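You operate a simulated robot arm through the tools that you are given. There is no shell and no other tool. Be economical: measure what you need, move in short steps, check, and stop when the job is done.

You run a simulated robot arm. Do the job below in one go: nothing can be reset, and whatever is moved stays where it is left.

TASK
Ready the small winder for bobbin 57 from the small rack.
Fine: bobbin in the winder's bobbin cup, cream wax ring in its dish, small grey cover over it, brown tube clamped, knob on FAST.

The check looks at the end state, three seconds after you hand in, the way a careful person would. Anything else that was tipped, shoved, dropped, spilled or broken makes it a failure. A push-on lid holds only when it is set on centred and level and pressed home; a screw cap is set on level and turned clockwise until tight.

THE ROBOT
A 7-joint arm with a two-finger parallel gripper, fixed in place. Base frame: the origin is at the foot of the arm, x ahead of it, y to its left, z up; the work surface is at about z = 730. Readings come in mm, degrees, newtons and seconds.
With the tool pointing down near the work surface it reaches from about 280 to 680 mm from the base axis. Its first joint turns from -66.0 to 66.0 degrees. Payload 1.57 kg.
Tool frame: the origin (TCP) lies between the finger pads and is the grasp point; the fingertips stand 30 mm ahead of it; z points along the fingers, y is the line along which they close. The gripper opens to 110 mm. The fingers are 24 mm wide and 12 mm thick; the gripper's body (48 by 112 mm) begins 78 mm behind the TCP.
Orientation is told as [roll, pitch, yaw] about the base's x, y, z axes, in that order, counted from this pose: with the fingers straight down and closing along the base's y, the tool's x points along the base's -x, its y along +y and its z along -z.

THE INTERFACE
- The arm moves only by the tool move_arm. Its argument "increments" is a list that holds one entry, the list of rows, each a list of 7 numbers: the turn, a rotation vector about the tool's x, y, z in degrees, then the shift along the tool's x, y, z in mm, then the gripper command, from -1 (shut) to 1 (fully open), values between in proportion. In form: [[[ax, ay, az, dx, dy, dz, fingers], ...]]. A call has 1 to 20 rows; each row shifts and turns the commanded pose from where the row before left it, along the tool's axes as they then stand. Rows are played at 5 a second. More than 50 mm and 8.6 degrees between two rows, or a gripper value outside its range, and nothing of the call is played. Where a pose cannot be reached the arm comes as near as it can. A force on the tool above 40 N (or 10 N above the force at the start of the call, whichever is more), or a blocked arm, ends the call early, and 0.2 s more pass. The fingers move at their own pace (about 108 mm/s each) and stop on an object; they squeeze with about 42 N. The grip force told is the motor's: it shows also when the fingers shut on nothing. Time passes only in rows, and 0.2 s behind the last, so rows that do not move let the fingers close. The reply holds the time, the measured pose of the TCP, the force on the tool along the base axes, the opening and the grip force, in the units named above and with some noise, and new pictures: "pictures" is both (left out), scene, wrist or none.
- Cameras (640 x 400 px; columns grow to the right, rows downward): "scene" is fixed at [167, -401.7, 1387.1]; the picture's right is [0.71, -0.71, 0.00], its down [-0.51, -0.51, -0.69] and it looks along [0.49, 0.49, -0.72] (base axes); focal length 239 px, centre (320, 200). "wrist" rides on the gripper at [-36, 0, -80] in the tool frame; the picture's right is [0.00, -1.00, 0.00], its down [0.97, 0.00, -0.24] and it looks along [0.24, 0.00, 0.97] (tool axes); focal length 218 px, centre (320, 200). There is no depth. A picture from a camera that has moved, and an enlarged one, comes with that camera's place and axes in the base frame and with its lens.
- inspect(camera, box): a new picture of the part [left, top, right, bottom] of that camera's present view, enlarged. It takes no simulated time.
- close_job(): hands the job in; it is judged then, once.

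Go step by step. Nothing tells you positions but the pictures and the camera data: compare them with the known pose of the tool, close in by small moves and look again before you grip or let go. The budget is 120 turns and 150 pictures, counting those below and the enlarged ones. Unless the task says otherwise, let go and move clear before handing in.

The tools are called after "Emit:" as name(argument=value, ...) on one line, values as JSON. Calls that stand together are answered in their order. move_arm: Moves the arm, as the interface text tells. Its arguments: {"type":"object","properties":{"increments":{"type":"array","items":{"type":"array","items":{"type":"array","items":{"type":"number"}}}},"pictures":{"type":"string","enum":["both","scene","wrist","none"]}},"required":["increments"]} The other tools are called the same way: inspect (camera, box) takes an enlarged picture of a part of a camera's view; close_job () hands the job in.

At the start:

```text
time: 0.0
position: [405.0, 106.0, 1149.3]
tcp_rot: [0.0, 0.0, -0.1]
force: [-0.2, 0.5, -0.1]
opening: 109.9
grip_force: 0.0
```

scene: 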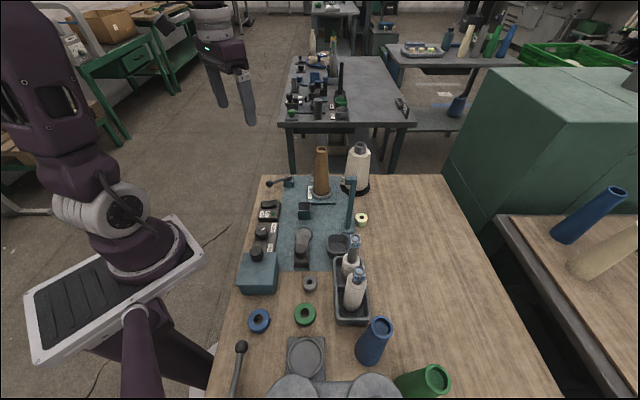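
wrist: 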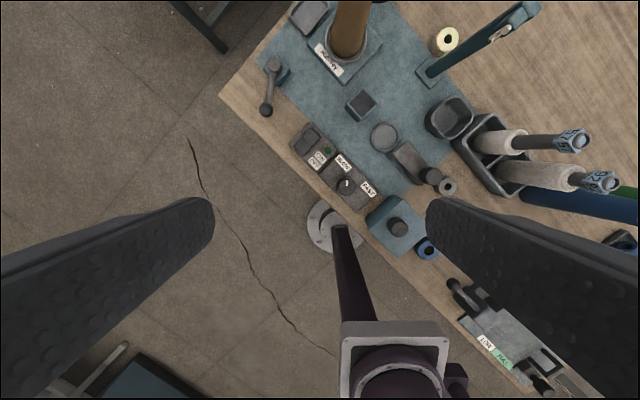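

I see a bench with a small winder plate, a rack with two bobbins, rings, a cover and a clamp. I'll enlarge the pictures to identify things before moving.

Emit:
inspect(camera="scene", box=[230, 140, 390, 240])

Emit:
inspect(camera="scene", box=[230, 220, 390, 320])

Emit:
inspect(camera="scene", box=[210, 290, 466, 400])

Emit:
inspect(camera="wrist", box=[240, 100, 400, 260])

Emit:
inspect(camera="wrist", box=[400, 0, 640, 200])

```text
4.00 times, centred on (310, 190) of scene
camera zoom: at [167.0, -401.7, 1387.1], right [0.71, -0.71, 0.0], down [-0.51, -0.51, -0.69], along [0.49, 0.49, -0.72], focal length 956 px, centre (360, 240)
```

zoom: 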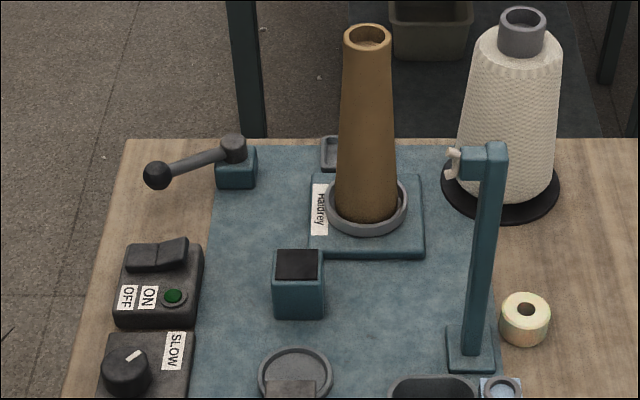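

```text
4.00 times, centred on (310, 270) of scene
camera zoom: at [167.0, -401.7, 1387.1], right [0.71, -0.71, 0.0], down [-0.51, -0.51, -0.69], along [0.49, 0.49, -0.72], focal length 956 px, centre (360, -80)
```

zoom: 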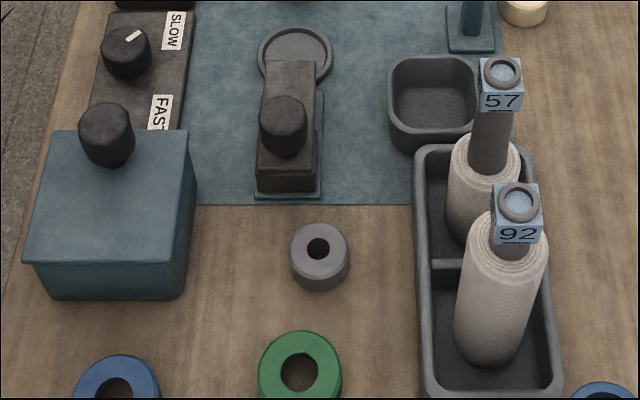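

```text
2.50 times, centred on (338, 345) of scene
camera zoom: at [167.0, -401.7, 1387.1], right [0.71, -0.71, 0.0], down [-0.51, -0.51, -0.69], along [0.49, 0.49, -0.72], focal length 597 px, centre (275, -162)
```

zoom: 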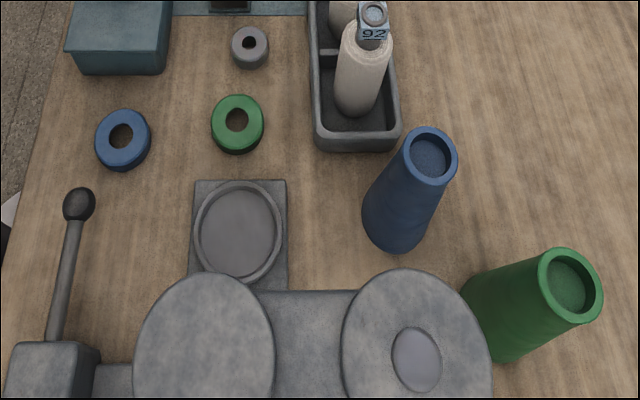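

```text
2.50 times, centred on (320, 180) of wrist
camera zoom: at [440.7, 104.6, 1230.1], right [0.0, -1.0, 0.0], down [-0.97, 0.0, 0.24], along [-0.24, 0.0, -0.97], focal length 546 px, centre (320, 250)
```

zoom: 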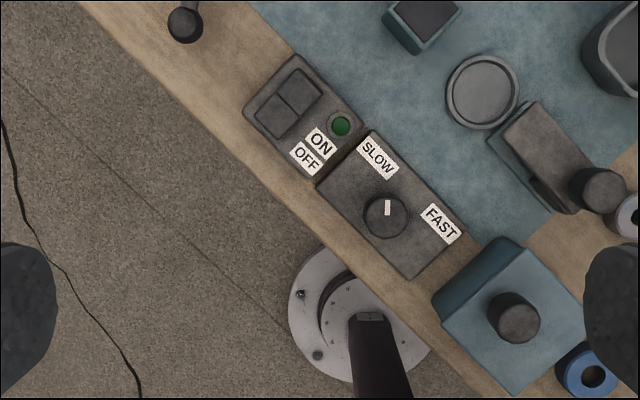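

```text
2.00 times, centred on (520, 100) of wrist
camera zoom: at [440.7, 104.6, 1230.1], right [0.0, -1.0, 0.0], down [-0.97, 0.0, 0.24], along [-0.24, 0.0, -0.97], focal length 436 px, centre (-80, 400)
```

zoom: 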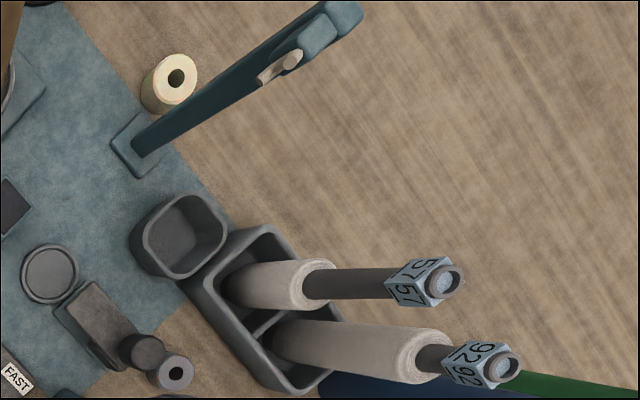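

The small winder is the blue plate (dish near x460,y-30; bobbin cup near 503,-150; cream ring near 639,-136; bobbin 57's head near 445,-239,927). I'll move lower over the dish to see the parts better.

Emit:
move_arm(increments=[[[0, 0, 0, -5, -30, 27, 1], [0, 0, 0, -5, -30, 27, 1], [0, 0, 0, -5, -30, 27, 1], [0, 0, 0, -5, -30, 27, 1], [0, 0, 0, 0, 0, 0, 1]]], pictures="wrist")

```text
time: 1.2
position: [425.6, -14.7, 1041.7]
tcp_rot: [0.0, 0.0, 0.0]
force: [-0.4, 0.0, 0.5]
opening: 109.7
grip_force: 0.1
camera wrist: at [461.3, -15.8, 1122.9], right [0.0, -1.0, 0.0], down [-0.97, 0.0, 0.24], along [-0.24, 0.0, -0.97], focal length 218 px, centre (320, 200)
```

wrist: 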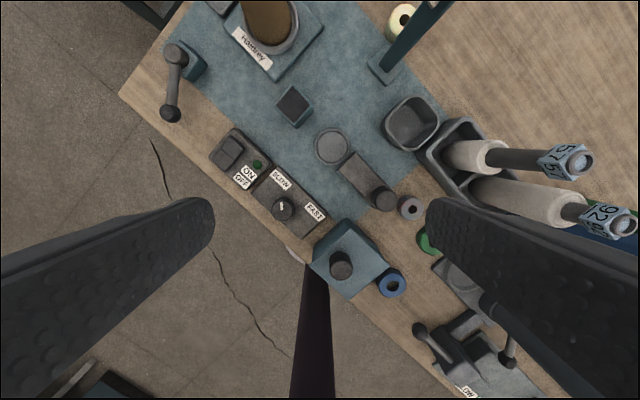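

Emit:
inspect(camera="wrist", box=[290, 90, 450, 220])

Emit:
inspect(camera="wrist", box=[150, 0, 330, 130])

Emit:
inspect(camera="wrist", box=[390, 210, 570, 400])

```text
3.08 times, centred on (370, 155) of wrist
camera zoom: at [461.3, -15.8, 1122.9], right [0.0, -1.0, 0.0], down [-0.97, 0.0, 0.24], along [-0.24, 0.0, -0.97], focal length 672 px, centre (166, 338)
```

zoom: 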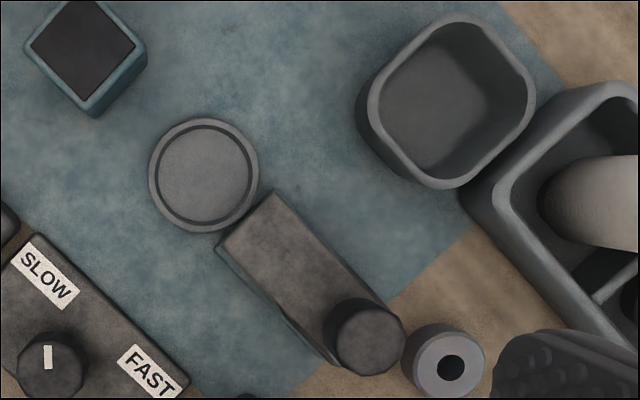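

```text
3.08 times, centred on (240, 65) of wrist
camera zoom: at [461.3, -15.8, 1122.9], right [0.0, -1.0, 0.0], down [-0.97, 0.0, 0.24], along [-0.24, 0.0, -0.97], focal length 672 px, centre (566, 615)
```

zoom: 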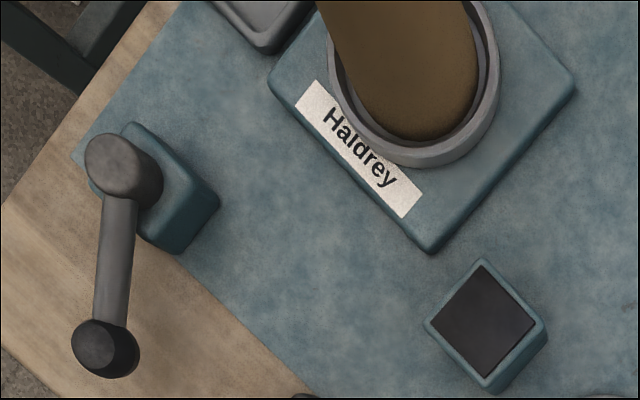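

```text
2.11 times, centred on (480, 305) of wrist
camera zoom: at [461.3, -15.8, 1122.9], right [0.0, -1.0, 0.0], down [-0.97, 0.0, 0.24], along [-0.24, 0.0, -0.97], focal length 460 px, centre (-17, -21)
```

zoom: 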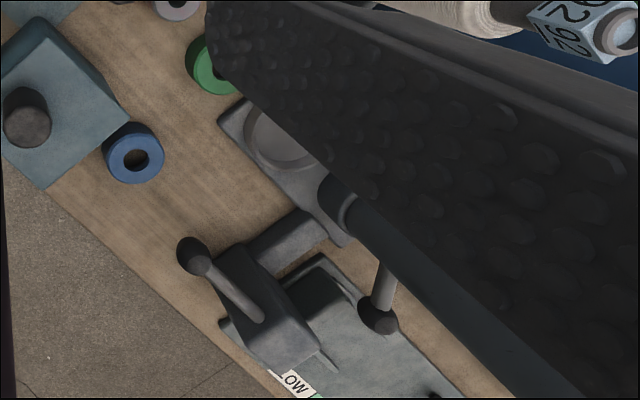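

The parts near the dish need a closer look: I enlarge the block with the knob, the lever and the big winder.

Emit:
inspect(camera="scene", box=[280, 220, 344, 260])

Emit:
inspect(camera="scene", box=[260, 160, 340, 210])

```text
10.00 times, centred on (312, 240) of scene
camera zoom: at [167.0, -401.7, 1387.1], right [0.71, -0.71, 0.0], down [-0.51, -0.51, -0.69], along [0.49, 0.49, -0.72], focal length 2389 px, centre (400, -200)
```

zoom: 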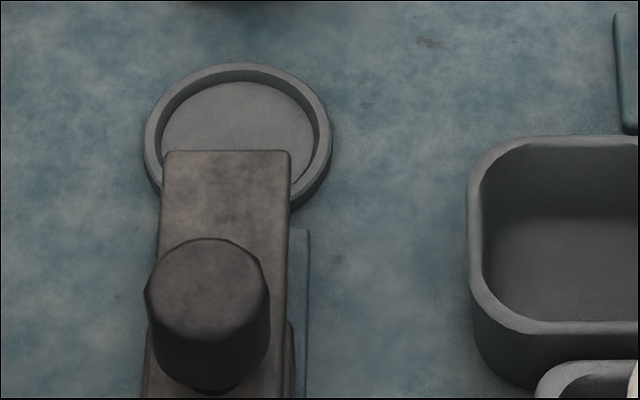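

```text
8.00 times, centred on (300, 185) of scene
camera zoom: at [167.0, -401.7, 1387.1], right [0.71, -0.71, 0.0], down [-0.51, -0.51, -0.69], along [0.49, 0.49, -0.72], focal length 1912 px, centre (480, 320)
```

zoom: 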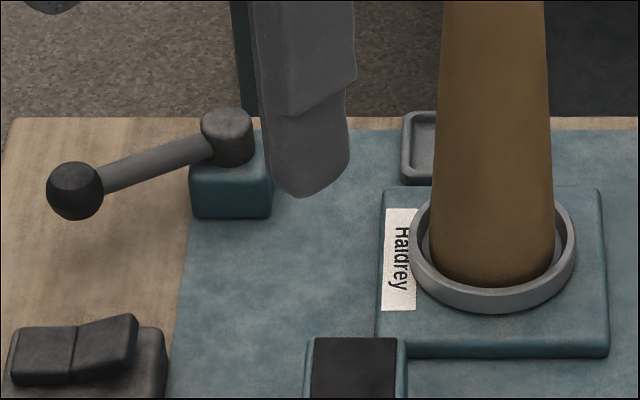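

The knobbed dark block seems to be a slide carriage with an arm overhanging the dish edge; before deciding, I look over the bench's near end for any other grey cover.

Emit:
move_arm(increments=[[[0, 0, 0, 5, -42, -15, 1], [0, 0, 0, 5, -42, -15, 1], [0, 0, 0, 5, -42, -15, 1], [0, 0, 0, 5, -42, -15, 1], [0, 0, 0, 5, -42, -15, 1], [0, 0, 0, 0, 0, 0, 1]]], pictures="both")

```text
time: 2.6
position: [399.6, -224.6, 1116.9]
tcp_rot: [0.1, -0.1, 0.0]
force: [0.9, 0.5, 0.9]
opening: 110.0
grip_force: 0.0
camera wrist: at [435.8, -225.6, 1197.2], right [0.0, -1.0, 0.0], down [-0.97, 0.0, 0.24], along [-0.24, 0.0, -0.97], focal length 218 px, centre (320, 200)
```

scene: 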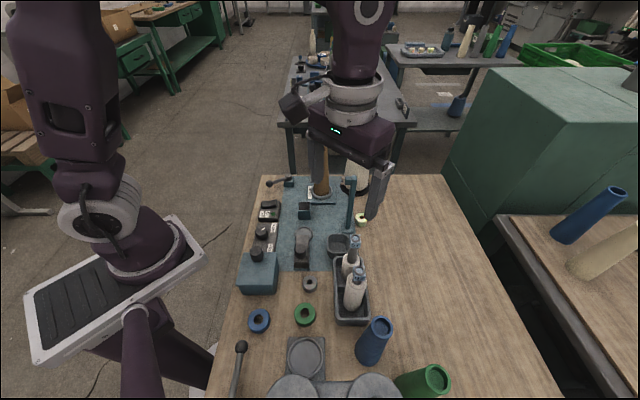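
wrist: 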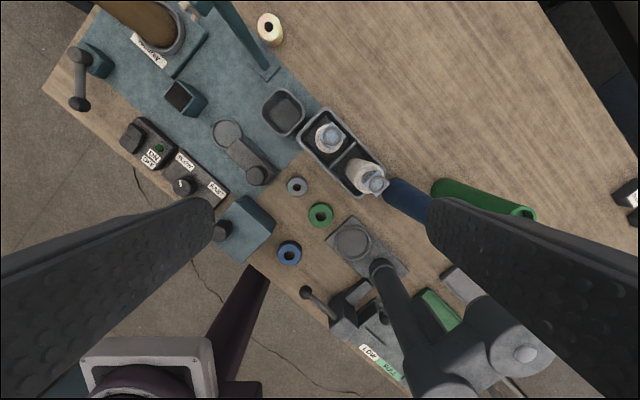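

The near end holds the big winder only, so the sliding block is the small cover. Next I look closely at the clamp lever at the far end, (586,190,780) to ball (509,211,774).

Emit:
move_arm(increments=[[[0, 0, 0, -17, 42.5, 10, 1], [0, 0, 0, -17, 42.5, 10, 1], [0, 0, 0, -17, 42.5, 10, 1], [0, 0, 0, -17, 42.5, 10, 1], [0, 0, 0, -17, 42.5, 10, 1], [0, 0, 0, -17, 42.5, 10, 1], [0, 0, 0, -17, 42.5, 10, 1], [0, 0, 0, -17, 42.5, 10, 1], [0, 0, 0, -17, 42.5, 10, 1], [0, 0, 0, -17, 42.5, 10, 1], [0, 0, 0, 0, 0, 35, 1], [0, 0, 0, 0, 0, 35, 1], [0, 0, 0, 0, 0, 35, 1], [0, 0, 0, 0, 0, 30, 1], [0, 0, 0, 0, 0, 0, 1]]], pictures="wrist")

```text
time: 5.8
position: [570.8, 200.5, 881.9]
tcp_rot: [0.0, 0.0, 0.1]
force: [-0.4, 0.0, 0.3]
opening: 110.1
grip_force: 0.0
camera wrist: at [605.4, 198.9, 961.5], right [0.0, -1.0, 0.0], down [-0.97, 0.0, 0.24], along [-0.24, 0.0, -0.97], focal length 218 px, centre (320, 200)
```

wrist: 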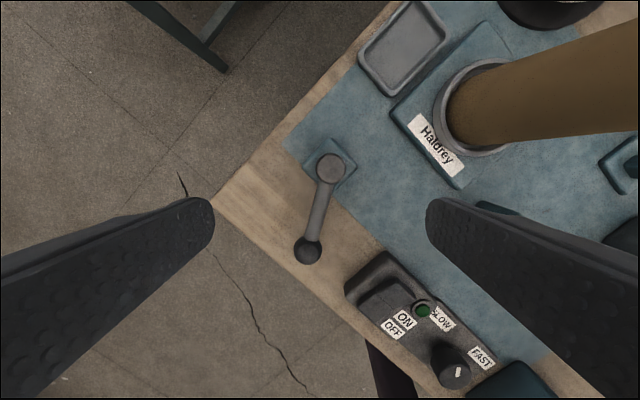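

Emit:
inspect(camera="wrist", box=[260, 120, 400, 280])

Emit:
inspect(camera="wrist", box=[350, 0, 560, 200])

Emit:
inspect(camera="wrist", box=[400, 280, 520, 400])

```text
2.50 times, centred on (330, 200) of wrist
camera zoom: at [605.4, 198.9, 961.5], right [0.0, -1.0, 0.0], down [-0.97, 0.0, 0.24], along [-0.24, 0.0, -0.97], focal length 546 px, centre (295, 200)
```

zoom: 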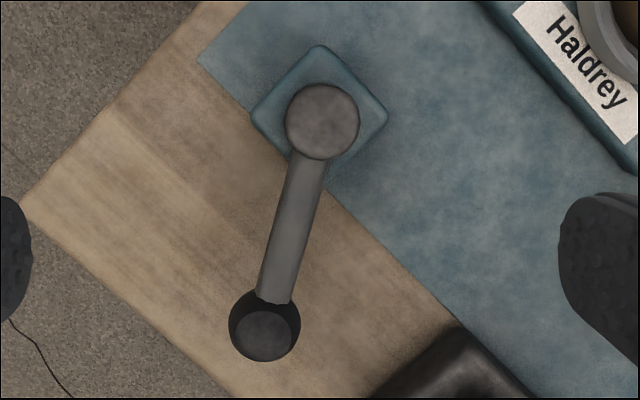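

```text
2.00 times, centred on (455, 100) of wrist
camera zoom: at [605.4, 198.9, 961.5], right [0.0, -1.0, 0.0], down [-0.97, 0.0, 0.24], along [-0.24, 0.0, -0.97], focal length 436 px, centre (50, 400)
```

zoom: 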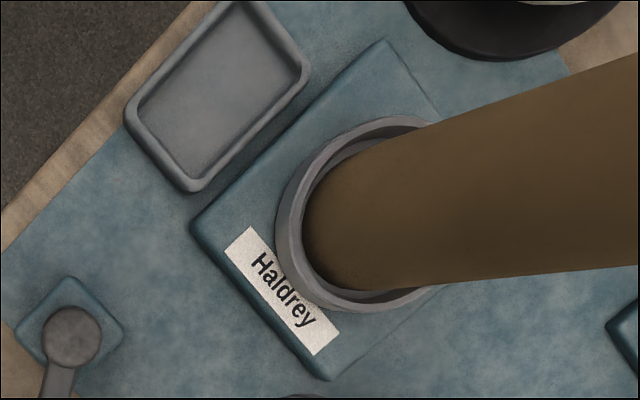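

```text
3.33 times, centred on (460, 340) of wrist
camera zoom: at [605.4, 198.9, 961.5], right [0.0, -1.0, 0.0], down [-0.97, 0.0, 0.24], along [-0.24, 0.0, -0.97], focal length 728 px, centre (-147, -267)
```

zoom: 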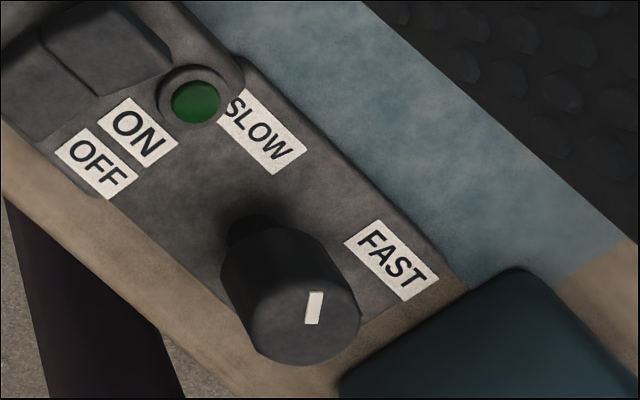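

The lever has no marks, so I'll find its stop by pushing. First the speed knob: its top is near (357,48,772), pointing at SLOW, with FAST about 90° clockwise; I go above it with yaw -45 and check.

Emit:
move_arm(increments=[[[0, 0, 0, 35.5, -25.4, 0, 0.1], [0, 0, 0, 35.5, -25.4, 0, 0.1], [0, 0, 0, 35.5, -25.4, 0, 0.1], [0, 0, 0, 35.5, -25.4, 0, 0.1], [0, 0, 0, 35.5, -25.4, 0, 0.1], [0, 0, 0, 35.5, -25.4, 0, 0.1], [0, 0, -7.5, 0, 0, 0, 0.1], [0, 0, -7.5, 0, 0, 0, 0.1], [0, 0, -7.5, 0, 0, 0, 0.1], [0, 0, -7.5, 0, 0, 0, 0.1], [0, 0, -7.5, 0, 0, 0, 0.1], [0, 0, -7.5, 0, 0, 0, 0.1], [0, 0, 0, 0, 0, 0, 0.1]]], pictures="wrist")

```text
time: 8.6
position: [356.7, 48.2, 882.2]
tcp_rot: [0.0, 0.0, 45.2]
force: [0.2, 0.3, -0.2]
opening: 60.7
grip_force: 0.0
camera wrist: at [382.2, 72.6, 962.3], right [0.71, -0.71, 0.0], down [-0.69, -0.69, 0.24], along [-0.17, -0.17, -0.97], focal length 218 px, centre (320, 200)
```

wrist: 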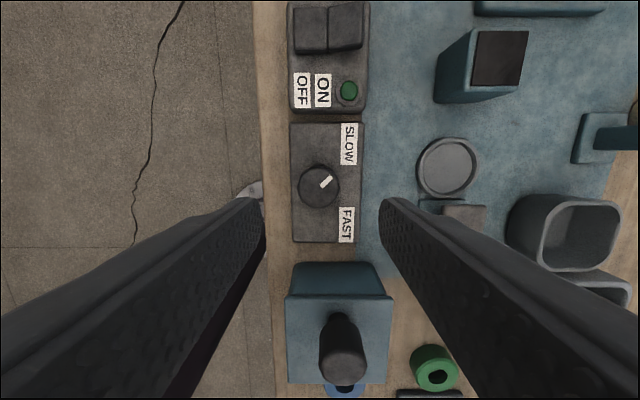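

The view is aligned: pointer at SLOW, FAST 90° clockwise, knob centred at (357,48). I go down around it and close.

Emit:
move_arm(increments=[[[0, 0, 0, 0, 0, 30, 0.1], [0, 0, 0, 0, 0, 30, 0.1], [0, 0, 0, 0, 0, 20, 0.1], [0, 0, 0, 0, 0, 13, 0.1], [0, 0, 0, 0, 0, 0, 0.1]]], pictures="both")

```text
time: 9.8
position: [356.5, 49.2, 789.0]
tcp_rot: [0.0, 0.0, 45.0]
force: [0.3, -0.3, 0.7]
opening: 60.6
grip_force: 0.0
camera wrist: at [382.0, 72.7, 869.1], right [0.71, -0.71, 0.0], down [-0.69, -0.69, 0.24], along [-0.17, -0.17, -0.97], focal length 218 px, centre (320, 200)
```

scene: 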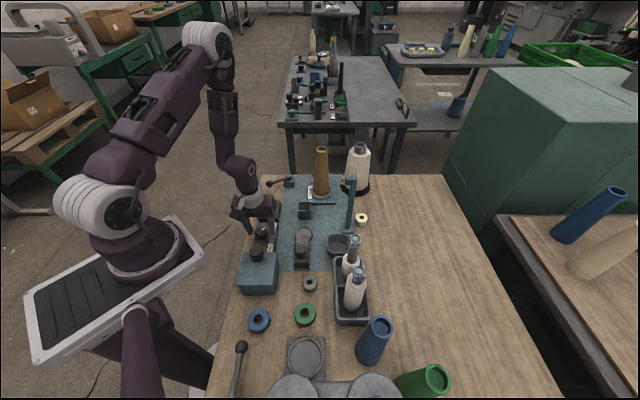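
wrist: 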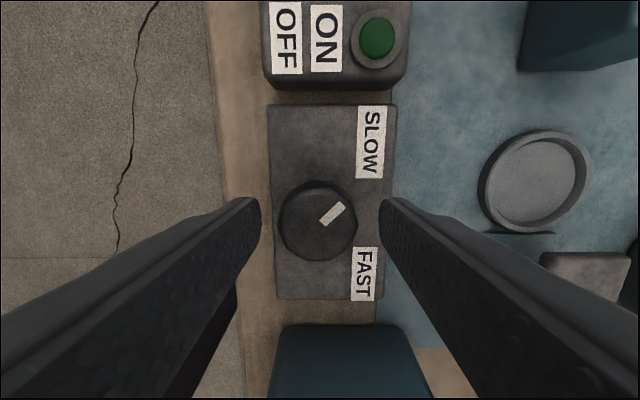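

Emit:
move_arm(increments=[[[0, 0, 0, 0, 0, 3, -0.2], [0, 0, 0, 0, 0, 0, -1], [0, 0, 0, 0, 0, 0, -1]]], pictures="wrist")

```text
time: 10.6
position: [356.0, 47.7, 786.1]
tcp_rot: [0.1, 0.2, 45.1]
force: [-12.0, 11.5, 8.9]
opening: 37.4
grip_force: 43.4
camera wrist: at [381.1, 73.2, 866.2], right [0.71, -0.71, 0.0], down [-0.68, -0.69, 0.24], along [-0.17, -0.17, -0.97], focal length 218 px, centre (320, 200)
```

wrist: 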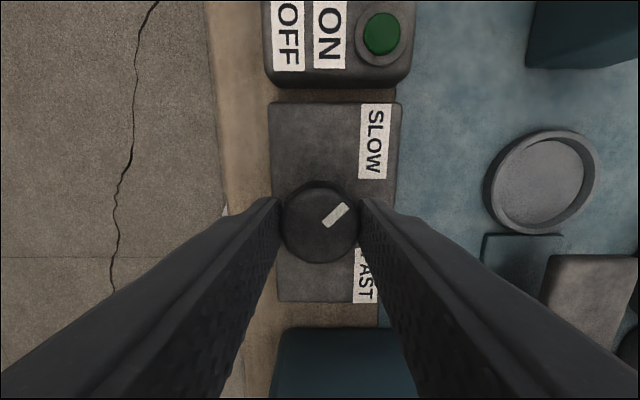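

Knob gripped; I turn 90° clockwise in small rows after a small centring shift.

Emit:
move_arm(increments=[[[0, 0, 0, 0, 1, 0, -1], [0, 0, 7.5, 0, 0, 0, -1], [0, 0, 7.5, 0, 0, 0, -1], [0, 0, 7.5, 0, 0, 0, -1], [0, 0, 7.5, 0, 0, 0, -1], [0, 0, 7.5, 0, 0, 0, -1], [0, 0, 7.5, 0, 0, 0, -1], [0, 0, 7.5, 0, 0, 0, -1], [0, 0, 7.5, 0, 0, 0, -1], [0, 0, 7.5, 0, 0, 0, -1], [0, 0, 7.5, 0, 0, 0, -1], [0, 0, 7.5, 0, 0, 0, -1], [0, 0, 7.5, 0, 0, 0, -1], [0, 0, 0, 0, 0, 0, -1]]], pictures="wrist")

```text
time: 13.6
position: [355.6, 47.8, 784.4]
tcp_rot: [-0.1, 0.0, -45.1]
force: [-12.0, -8.2, 24.9]
opening: 37.7
grip_force: 43.2
camera wrist: at [380.9, 22.0, 866.2], right [-0.71, -0.71, 0.0], down [-0.69, 0.69, 0.24], along [-0.17, 0.17, -0.97], focal length 218 px, centre (320, 200)
```

wrist: 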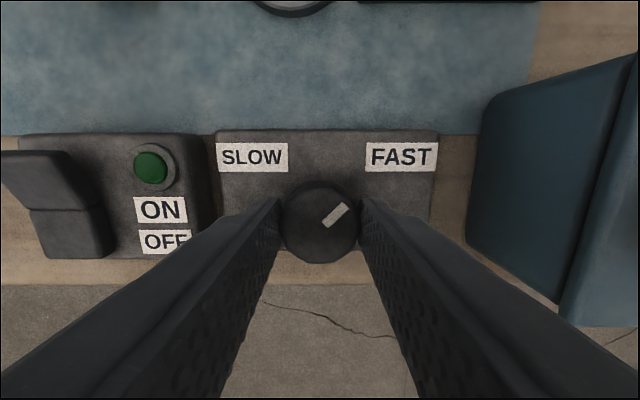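

The pointer now points at FAST. I let go, rise and check it stays.

Emit:
move_arm(increments=[[[0, 0, 0, 0, 0, 0, 0.1], [0, 0, 0, 0, 0, 0, 0.1], [0, 0, 0, 0, 0, -40, 0.1], [0, 0, 0, 0, 0, -40, 0.1], [0, 0, 0, 0, 0, 0, 0.1]]], pictures="wrist")

```text
time: 14.8
position: [354.6, 49.9, 867.0]
tcp_rot: [0.0, -0.1, -45.0]
force: [-0.6, -0.1, -0.7]
opening: 60.5
grip_force: 0.1
camera wrist: at [381.0, 22.7, 946.4], right [-0.71, -0.71, 0.0], down [-0.69, 0.69, 0.24], along [-0.17, 0.17, -0.97], focal length 218 px, centre (320, 200)
```

wrist: 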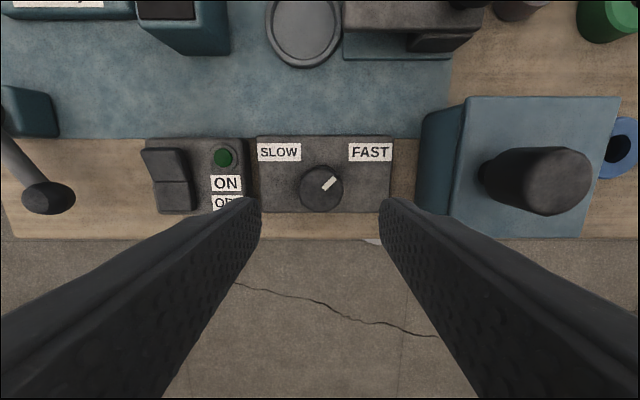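

Knob holds on FAST. Now I move over the block beside the dish for a closer look.

Emit:
move_arm(increments=[[[0, 0, 0, -33, -10, 0, 0.1], [0, 0, 0, -33, -10, 0, 0.1], [0, 0, 0, -33, -10, 0, 0.1], [0, 0, 0, -15, -10, 0, 0.1], [0, 0, 0, 0, 0, 0, 0.1]]], pictures="wrist")

```text
time: 16.0
position: [409.3, -60.0, 866.7]
tcp_rot: [0.1, 0.0, -45.0]
force: [-0.3, 0.0, -0.2]
opening: 60.5
grip_force: 0.0
camera wrist: at [433.9, -86.4, 946.0], right [-0.71, -0.71, 0.0], down [-0.69, 0.69, 0.24], along [-0.17, 0.17, -0.97], focal length 218 px, centre (320, 200)
```

wrist: 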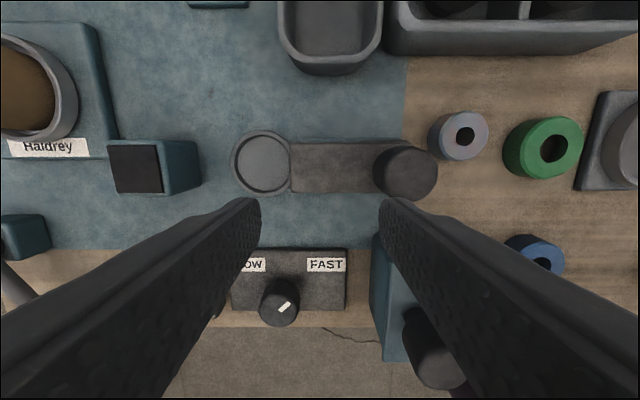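

Emit:
inspect(camera="wrist", box=[220, 100, 460, 220])

Emit:
inspect(camera="scene", box=[240, 220, 340, 280])

```text
2.67 times, centred on (340, 160) of wrist
camera zoom: at [433.9, -86.4, 946.0], right [-0.71, -0.71, 0.0], down [-0.69, 0.69, 0.24], along [-0.17, 0.17, -0.97], focal length 582 px, centre (267, 307)
```

zoom: 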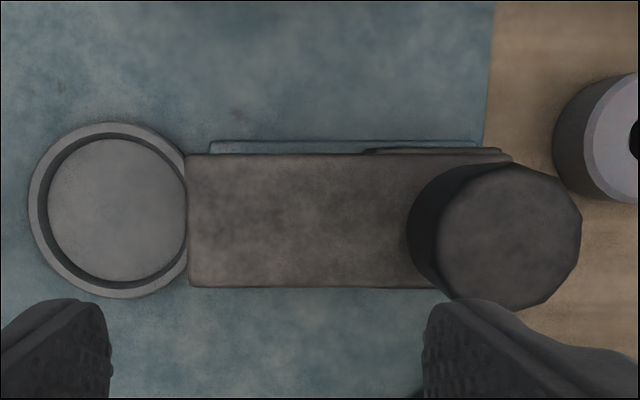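

```text
6.40 times, centred on (290, 250) of scene
camera zoom: at [167.0, -401.7, 1387.1], right [0.71, -0.71, 0.0], down [-0.51, -0.51, -0.69], along [0.49, 0.49, -0.72], focal length 1529 px, centre (512, -120)
```

zoom: 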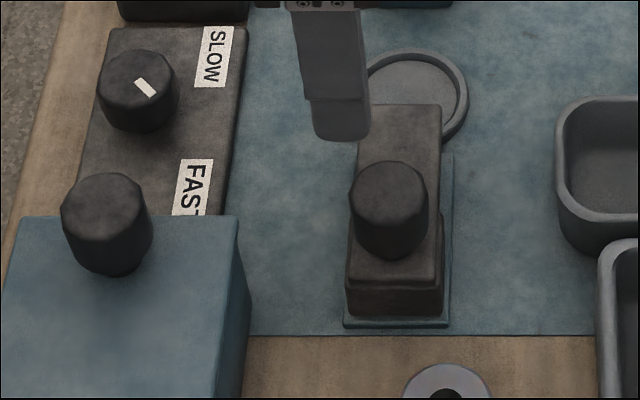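

It's a sliding cover: a thin tongue on a guide that slides over the dish. First the cream ring goes in: I rise above the mast (top about 961 at 580,-122) and go over toward the ring.

Emit:
move_arm(increments=[[[0, 0, 0, 0, 0, -36, 0.4], [0, 0, 0, 0, 0, -36, 0.4], [0, 0, 0, 0, 0, -36, 0.4], [0, 0, 0, 0, 0, -36, 0.4], [0, 0, -7.5, 0, 0, 0, 0.4], [0, 0, -7.5, 0, 0, 0, 0.4], [0, 0, -7.5, 0, 0, 0, 0.4], [0, 0, -7.5, 0, 0, 0, 0.4], [0, 0, -7.5, 0, 0, 0, 0.4], [0, 0, -7.5, 0, 0, 0, 0.4], [0, 0, 0, -40, -16, 0, 0.4], [0, 0, 0, -40, -16, 0, 0.4], [0, 0, 0, -40, -16, 0, 0.4], [0, 0, 0, -40, -16, 0, 0.4], [0, 0, 0, -40, -16, 0, 0.4], [0, 0, 0, 0, 0, 0, 0.4]]], pictures="both")

```text
time: 19.4
position: [608.7, -140.6, 1011.2]
tcp_rot: [0.0, 0.0, 0.0]
force: [0.5, 0.2, 0.0]
opening: 77.1
grip_force: 0.0
camera wrist: at [644.7, -141.7, 1089.9], right [0.0, -1.0, 0.0], down [-0.97, 0.0, 0.24], along [-0.24, 0.0, -0.97], focal length 218 px, centre (320, 200)
```

scene: 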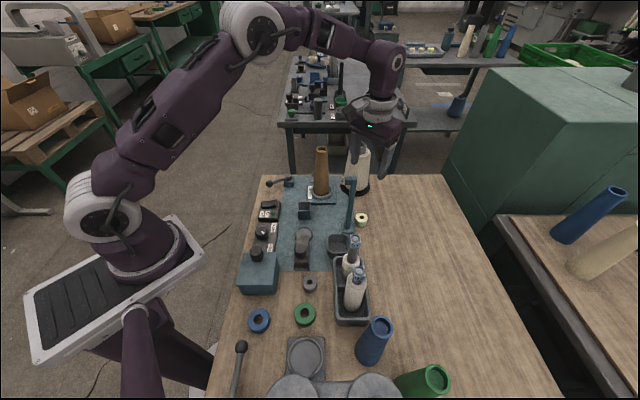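
wrist: 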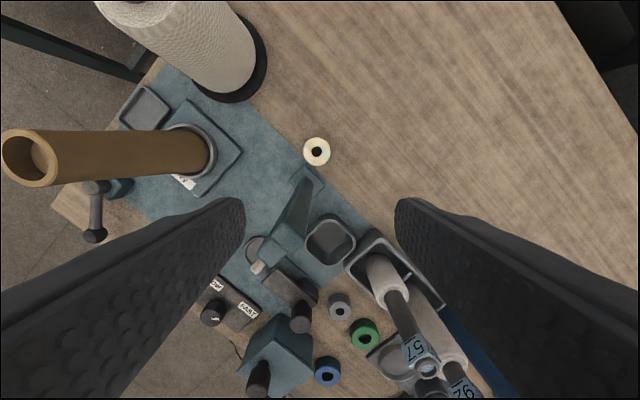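

Emit:
inspect(camera="wrist", box=[240, 120, 400, 280])

Emit:
inspect(camera="scene", box=[320, 165, 384, 245])

Emit:
inspect(camera="scene", box=[330, 30, 430, 190])

```text
2.50 times, centred on (320, 200) of wrist
camera zoom: at [644.7, -141.7, 1089.9], right [0.0, -1.0, 0.0], down [-0.97, 0.0, 0.24], along [-0.24, 0.0, -0.97], focal length 546 px, centre (320, 200)
```

zoom: 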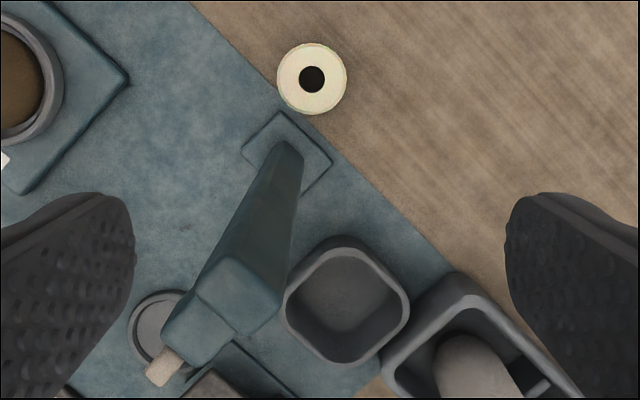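

```text
5.00 times, centred on (352, 205) of scene
camera zoom: at [167.0, -401.7, 1387.1], right [0.71, -0.71, 0.0], down [-0.51, -0.51, -0.69], along [0.49, 0.49, -0.72], focal length 1195 px, centre (160, 175)
```

zoom: 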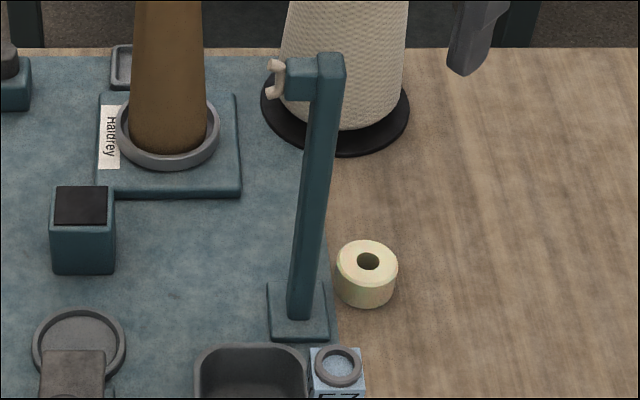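

```text
2.50 times, centred on (380, 110) of scene
camera zoom: at [167.0, -401.7, 1387.1], right [0.71, -0.71, 0.0], down [-0.51, -0.51, -0.69], along [0.49, 0.49, -0.72], focal length 597 px, centre (170, 425)
```

zoom: 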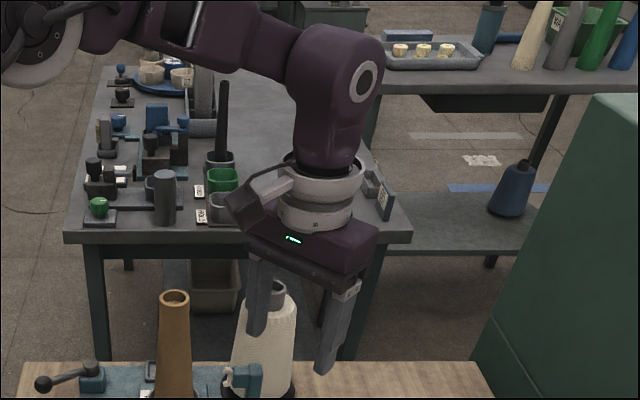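

Cream ring is at (639,-137), mast at (587,-120), only 55 mm away and taller than the hand, so I'll approach with yaw -18 and the hand leaning 15° away from the mast. I descend to an intermediate height and look.

Emit:
move_arm(increments=[[[0, 0, 6, -17.6, 1, 0, 0.4], [0, 0, 6, 0, 0, 0, 0.4], [0, 0, 6, 0, 0, 0, 0.4], [0, 7.5, 0, 0, 0, 0, 0.4], [0, 7.5, 0, 0, 0, 0, 0.4], [0, 0, 0, 0, 0, 0, 0.4]]], pictures="none")

```text
time: 20.8
position: [622.5, -127.9, 1007.8]
tcp_rot: [-0.3, 10.5, -16.2]
force: [0.6, -0.9, -0.1]
opening: 77.0
grip_force: 0.1
out of reach, approached as far as the arm can: row 5
```

Emit:
move_arm(increments=[[[0, 0, 0, -8, 0, 29, 0.4], [0, 0, 0, -8, 0, 29, 0.4], [0, 0, 0, -8, 0, 29, 0.4], [0, 0, 0, 0, 0, 0, 0.4]]], pictures="both")

```text
time: 21.8
position: [629.3, -129.3, 917.1]
tcp_rot: [-0.1, 10.4, -16.1]
force: [-0.1, -0.1, 0.4]
opening: 76.9
grip_force: 0.0
camera wrist: at [677.3, -145.3, 989.6], right [-0.28, -0.96, 0.0], down [-0.88, 0.25, 0.41], along [-0.4, 0.11, -0.91], focal length 218 px, centre (320, 200)
```

scene: 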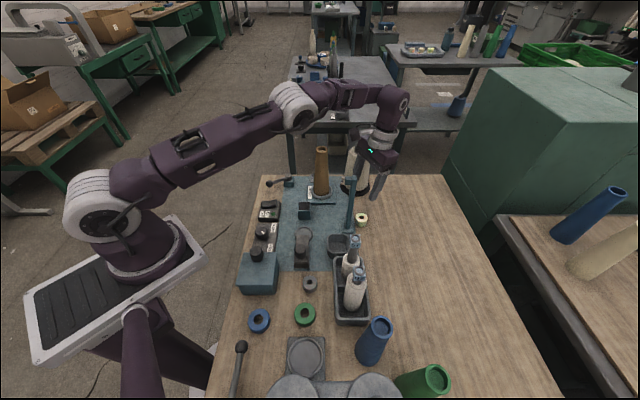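
wrist: 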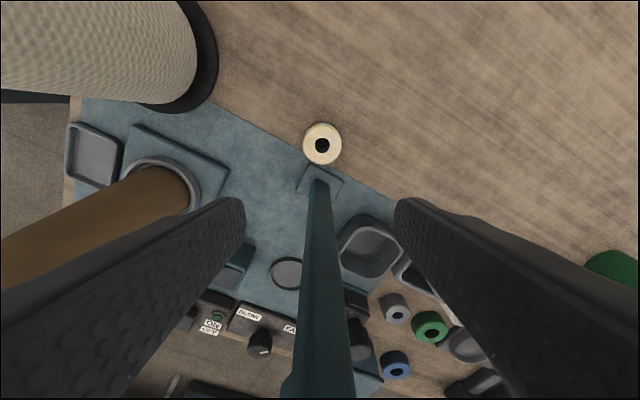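

Well lined up: mast between the fingers' rear, ring at about (636,-137). I shift outward a little and descend further.

Emit:
move_arm(increments=[[[0, 0, 0, -12.6, -5.9, -2.3, 0.4], [0, 0, 0, -6.3, 0, 34.4, 0.4], [0, 0, 0, -6.3, 0, 34.4, 0.4], [0, 0, 0, 0, 0, 0, 0.4]]], pictures="both")

```text
time: 22.8
position: [639.1, -139.3, 848.3]
tcp_rot: [-0.1, 10.4, -16.2]
force: [-0.5, 1.1, 0.0]
opening: 77.2
grip_force: 0.1
out of reach, approached as far as the arm can: row 1
camera wrist: at [686.3, -154.4, 920.6], right [-0.28, -0.96, 0.0], down [-0.88, 0.25, 0.41], along [-0.4, 0.11, -0.91], focal length 218 px, centre (320, 200)
```

scene: 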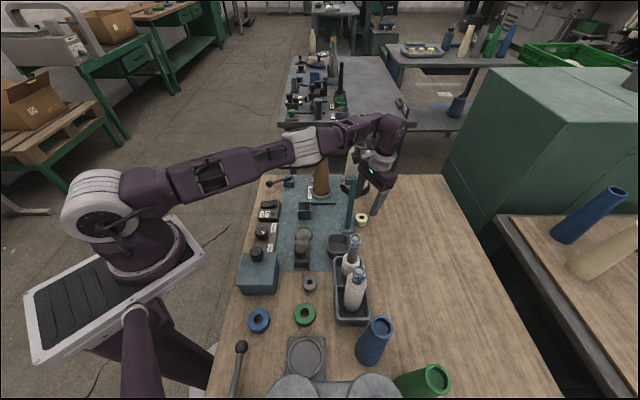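
wrist: 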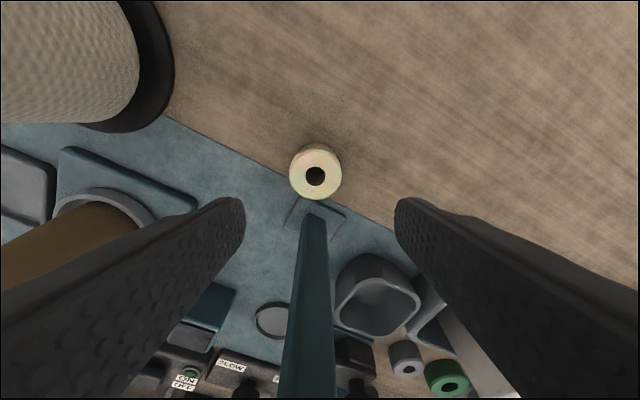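

Ring at (636,-137), fingers straddle it. Descending to grasp height.

Emit:
move_arm(increments=[[[0, 0, 0, -5.4, 0, 29.5, 0.4], [0, 0, 0, -5.4, 0, 29.5, 0.4], [0, 0, 0, -2.7, 1, 14.8, 0.4], [0, 0, 0, 0, 0, 0, 0.4]]], pictures="both")

```text
time: 23.4
position: [636.2, -139.5, 809.9]
tcp_rot: [-0.2, 10.1, -16.2]
force: [0.5, 0.3, 9.2]
opening: 77.1
grip_force: 0.0
out of reach, approached as far as the arm can: row 2
stopped in row 2: the force on the tool passed its limit (the readings are from after the stop); the commanded pose is now the measured one
camera wrist: at [684.2, -154.1, 882.8], right [-0.28, -0.96, 0.01], down [-0.88, 0.26, 0.41], along [-0.39, 0.11, -0.91], focal length 218 px, centre (320, 200)
```

scene: 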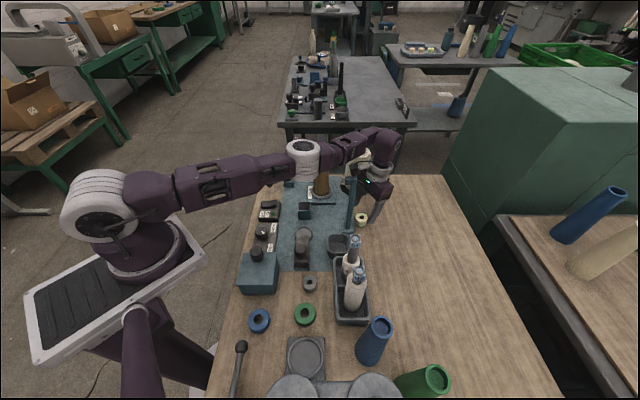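
wrist: 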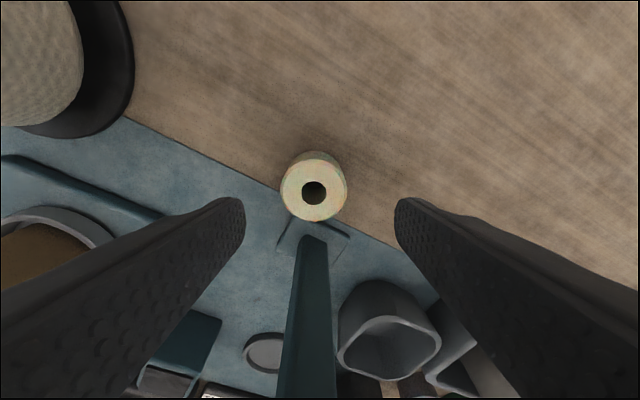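

Something touched during descent. I look before moving.

Emit:
inspect(camera="scene", box=[290, 130, 410, 230])

Emit:
inspect(camera="wrist", box=[240, 200, 400, 400])

```text
4.00 times, centred on (350, 180) of scene
camera zoom: at [166.8, -401.7, 1387.1], right [0.71, -0.71, 0.0], down [-0.51, -0.51, -0.69], along [0.49, 0.49, -0.72], focal length 956 px, centre (200, 280)
```

zoom: 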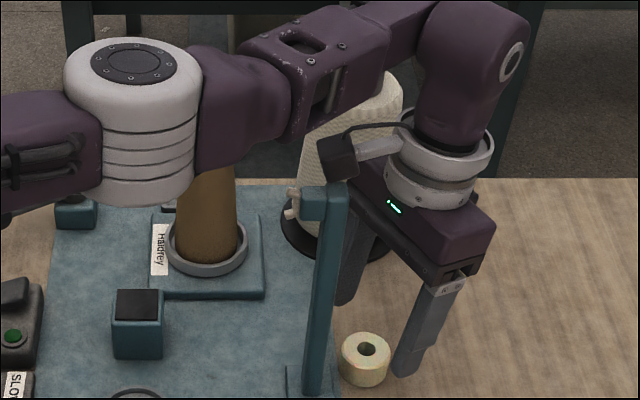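

```text
2.00 times, centred on (320, 300) of wrist
camera zoom: at [684.2, -154.1, 882.8], right [-0.28, -0.96, 0.01], down [-0.88, 0.26, 0.41], along [-0.39, 0.11, -0.91], focal length 436 px, centre (320, 0)
```

zoom: 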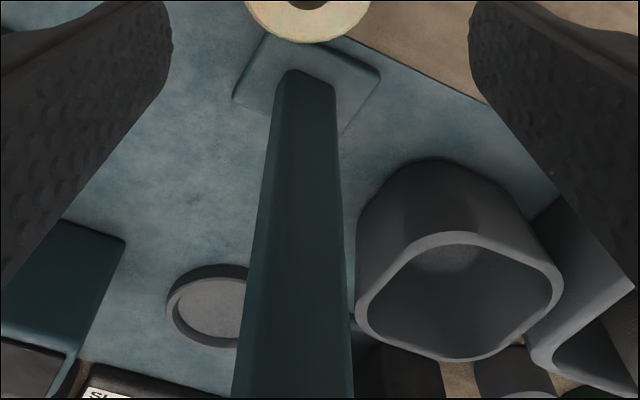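

The black box on a stalk on the hand's +x side met the mast top; the mast stands unchanged. I rise straight up, un-tilt, and swing the yaw round to about 140 so the box faces away from the mast.

Emit:
move_arm(increments=[[[0, 0, 0, 6.8, 0, -37.4, 0.4], [0, 0, 0, 6.8, 0, -37.4, 0.4], [0, 0, 0, 6.8, 0, -37.4, 0.4], [0, 0, 0, 6.8, 0, -37.4, 0.4], [0, 0, 0, 6.8, 0, -37.4, 0.4], [0, -5, 0, 0, 0, 0, 0.4], [0, -5, 0, 0, 0, 0, 0.4], [0, 0, 0, 30, 0, 0, 0.4], [0, 0, 0, 0, 0, 0, 0.4]]], pictures="scene")

Emit:
move_arm(increments=[[[0, 0, -8, 0, 0, 0, 0.4], [0, 0, -8, 0, 0, 0, 0.4], [0, 0, -8, 0, 0, 0, 0.4], [0, 0, -8, 0, 0, 0, 0.4], [0, 0, -8, 0, 0, 0, 0.4], [0, 0, -8, 0, 0, 0, 0.4], [0, 0, -8, 0, 0, 0, 0.4], [0, 0, -8, 0, 0, 0, 0.4], [0, 0, -8, 0, 0, 0, 0.4], [0, 0, -8, 0, 0, 0, 0.4], [0, 0, -8, 0, 0, 0, 0.4], [0, 0, -8, 0, 0, 0, 0.4], [0, 0, -8, 0, 0, 0, 0.4], [0, 0, -8, 0, 0, 0, 0.4], [0, 0, -8, 0, 0, 0, 0.4], [0, 0, -8, 0, 0, 0, 0.4], [0, 0, -8, 0, 0, 0, 0.4], [0, 0, -8, 0, 0, 0, 0.4], [0, 0, -8, 0, 0, 0, 0.4], [0, 0, 0, 0, 0, 0, 0.4]]], pictures="both")

```text
time: 25.4
position: [601.4, -128.4, 989.7]
tcp_rot: [-0.3, 0.2, -16.2]
force: [0.3, -0.7, -1.1]
opening: 76.9
grip_force: 0.1
out of reach, approached as far as the arm can: row 5
```

scene: 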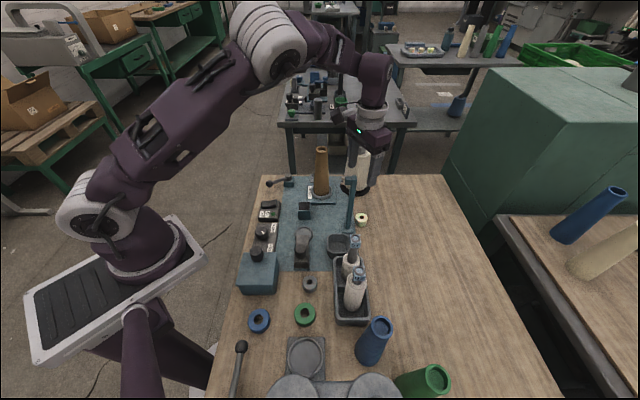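

```text
time: 29.6
position: [600.5, -128.5, 989.9]
tcp_rot: [0.3, -0.1, 135.9]
force: [0.3, -1.0, -0.2]
opening: 77.1
grip_force: 0.0
camera wrist: at [574.9, -104.4, 1070.5], right [0.7, 0.72, -0.01], down [0.7, -0.67, 0.24], along [0.17, -0.17, -0.97], focal length 218 px, centre (320, 200)
```

scene: 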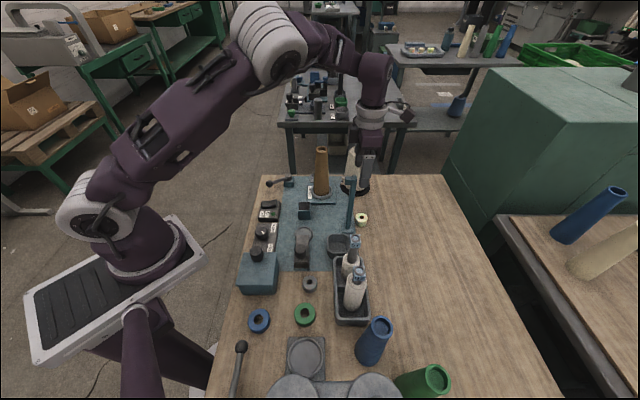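
wrist: 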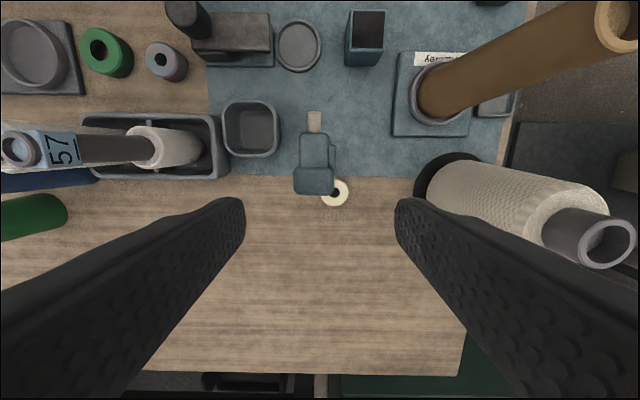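

Yaw 136 is reached, with the box now facing away from the mast. I move over the ring, lean 8° outward, and descend partway.

Emit:
move_arm(increments=[[[0, 0, 0, 37, -18.5, 0, 0.2], [0, 0, 0, 0, 0, 30, 0.2], [0, 0, 0, 0, 0, 30, 0.2], [0, -8, 0, 0, 0, 0, 0.2], [0, 0, 0, 4.9, 0, 34.7, 0.2], [0, 0, 0, 4.9, 0, 34.7, 0.2], [0, 0, 0, 0, 0, 0, 0.2]]], pictures="both")

```text
time: 31.1
position: [639.4, -140.6, 860.7]
tcp_rot: [0.4, -8.0, 135.8]
force: [0.1, -0.7, 0.6]
opening: 65.8
grip_force: 0.1
camera wrist: at [622.6, -125.0, 944.6], right [0.7, 0.72, -0.01], down [0.71, -0.69, 0.1], along [0.07, -0.08, -0.99], focal length 218 px, centre (320, 200)
```

scene: 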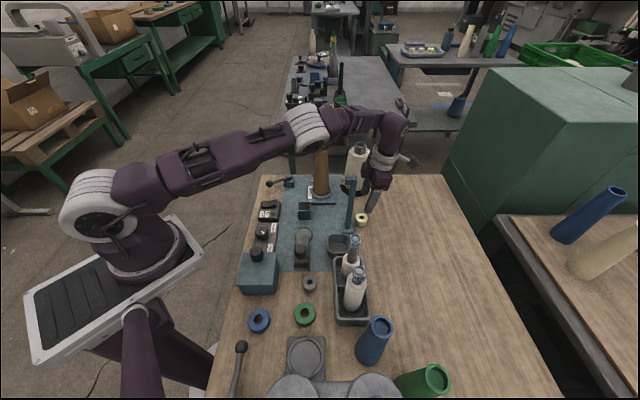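
wrist: 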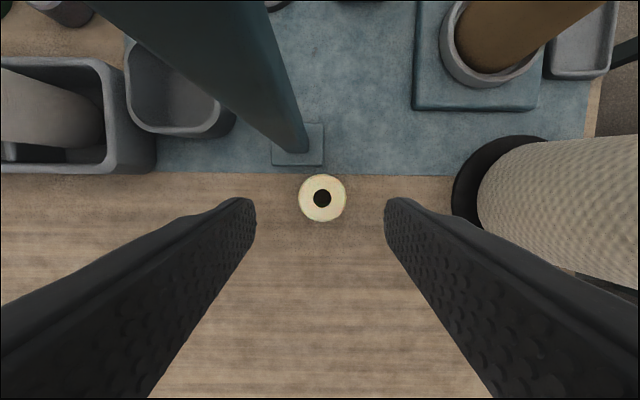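

Aligned; the ring is centred between the fingers at (637,-139). I descend to grasp height.

Emit:
move_arm(increments=[[[0, 0, 0, 4.2, 0, 29.7, 0.2], [0, 0, 0, 4.2, 0, 29.7, 0.2], [0, 0, 0, 3.5, 0, 24.8, 0.2], [0, 0, 0, 0, 0, 0, 0.2]]], pictures="both")

```text
time: 32.1
position: [638.8, -143.0, 774.9]
tcp_rot: [0.3, -7.9, 135.8]
force: [-0.5, -1.1, 0.8]
opening: 66.2
grip_force: 0.1
camera wrist: at [621.2, -125.8, 859.1], right [0.7, 0.72, -0.01], down [0.71, -0.69, 0.1], along [0.07, -0.08, -0.99], focal length 218 px, centre (320, 200)
```

scene: 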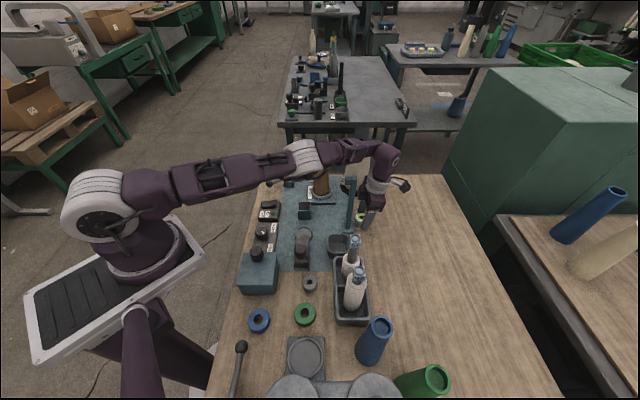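
wrist: 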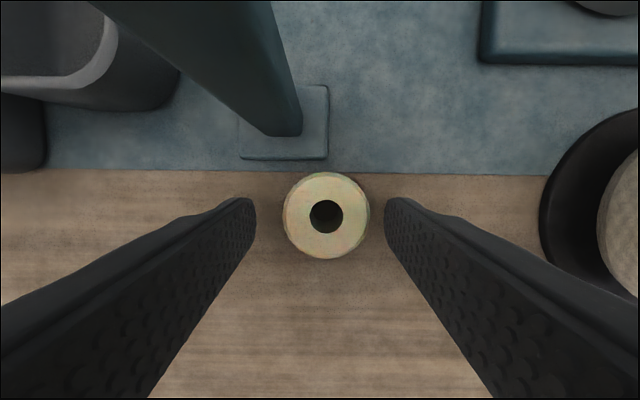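

Emit:
move_arm(increments=[[[0, 0, 0, -1.5, -3, 5, 0.2], [0, 0, 0, 0, 0, 0, -0.2], [0, 0, 0, 0, 0, 0, -1], [0, 0, 0, 0, 0, 0, -1]]], pictures="wrist")

```text
time: 33.1
position: [639.9, -138.9, 770.1]
tcp_rot: [0.3, -8.0, 135.8]
force: [-0.9, -0.3, 1.9]
opening: 39.2
grip_force: 42.3
camera wrist: at [622.0, -121.9, 854.8], right [0.7, 0.72, -0.01], down [0.71, -0.69, 0.1], along [0.07, -0.08, -0.99], focal length 218 px, centre (320, 200)
```

wrist: 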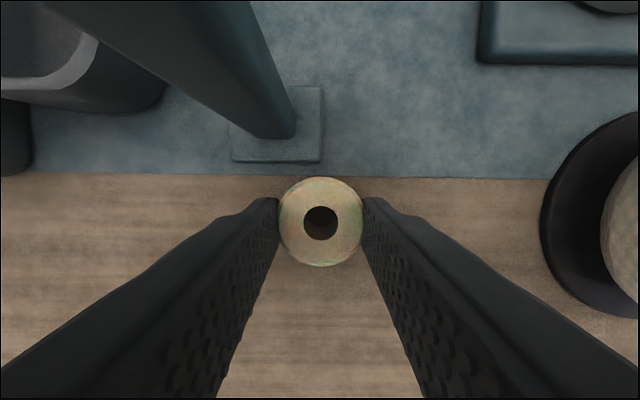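

The ring is gripped (39 mm wide; TCP 770 with ring on the table). I lift straight up above the mast.

Emit:
move_arm(increments=[[[0, 0, 0, -5.3, 0, -37.7, -1], [0, 0, 0, -5.3, 0, -37.7, -1], [0, 0, 0, -5.3, 0, -37.7, -1], [0, 0, 0, -5.3, 0, -37.7, -1], [0, 8, 0, 0, 0, 0, -1], [0, 0, 0, 0, 0, -40, -1], [0, 0, 0, 0, 0, -40, -1], [0, 0, 0, 0, 0, 0, -1]]], pictures="scene")

```text
time: 35.0
position: [640.7, -137.9, 1003.5]
tcp_rot: [0.2, 0.0, 135.9]
force: [0.3, -0.5, -1.2]
opening: 39.0
grip_force: 42.5
```

scene: 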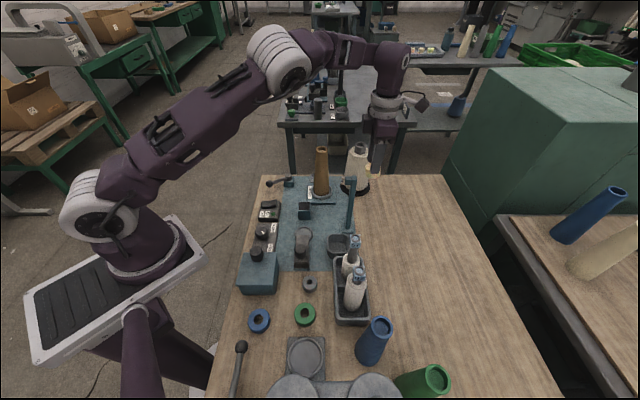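

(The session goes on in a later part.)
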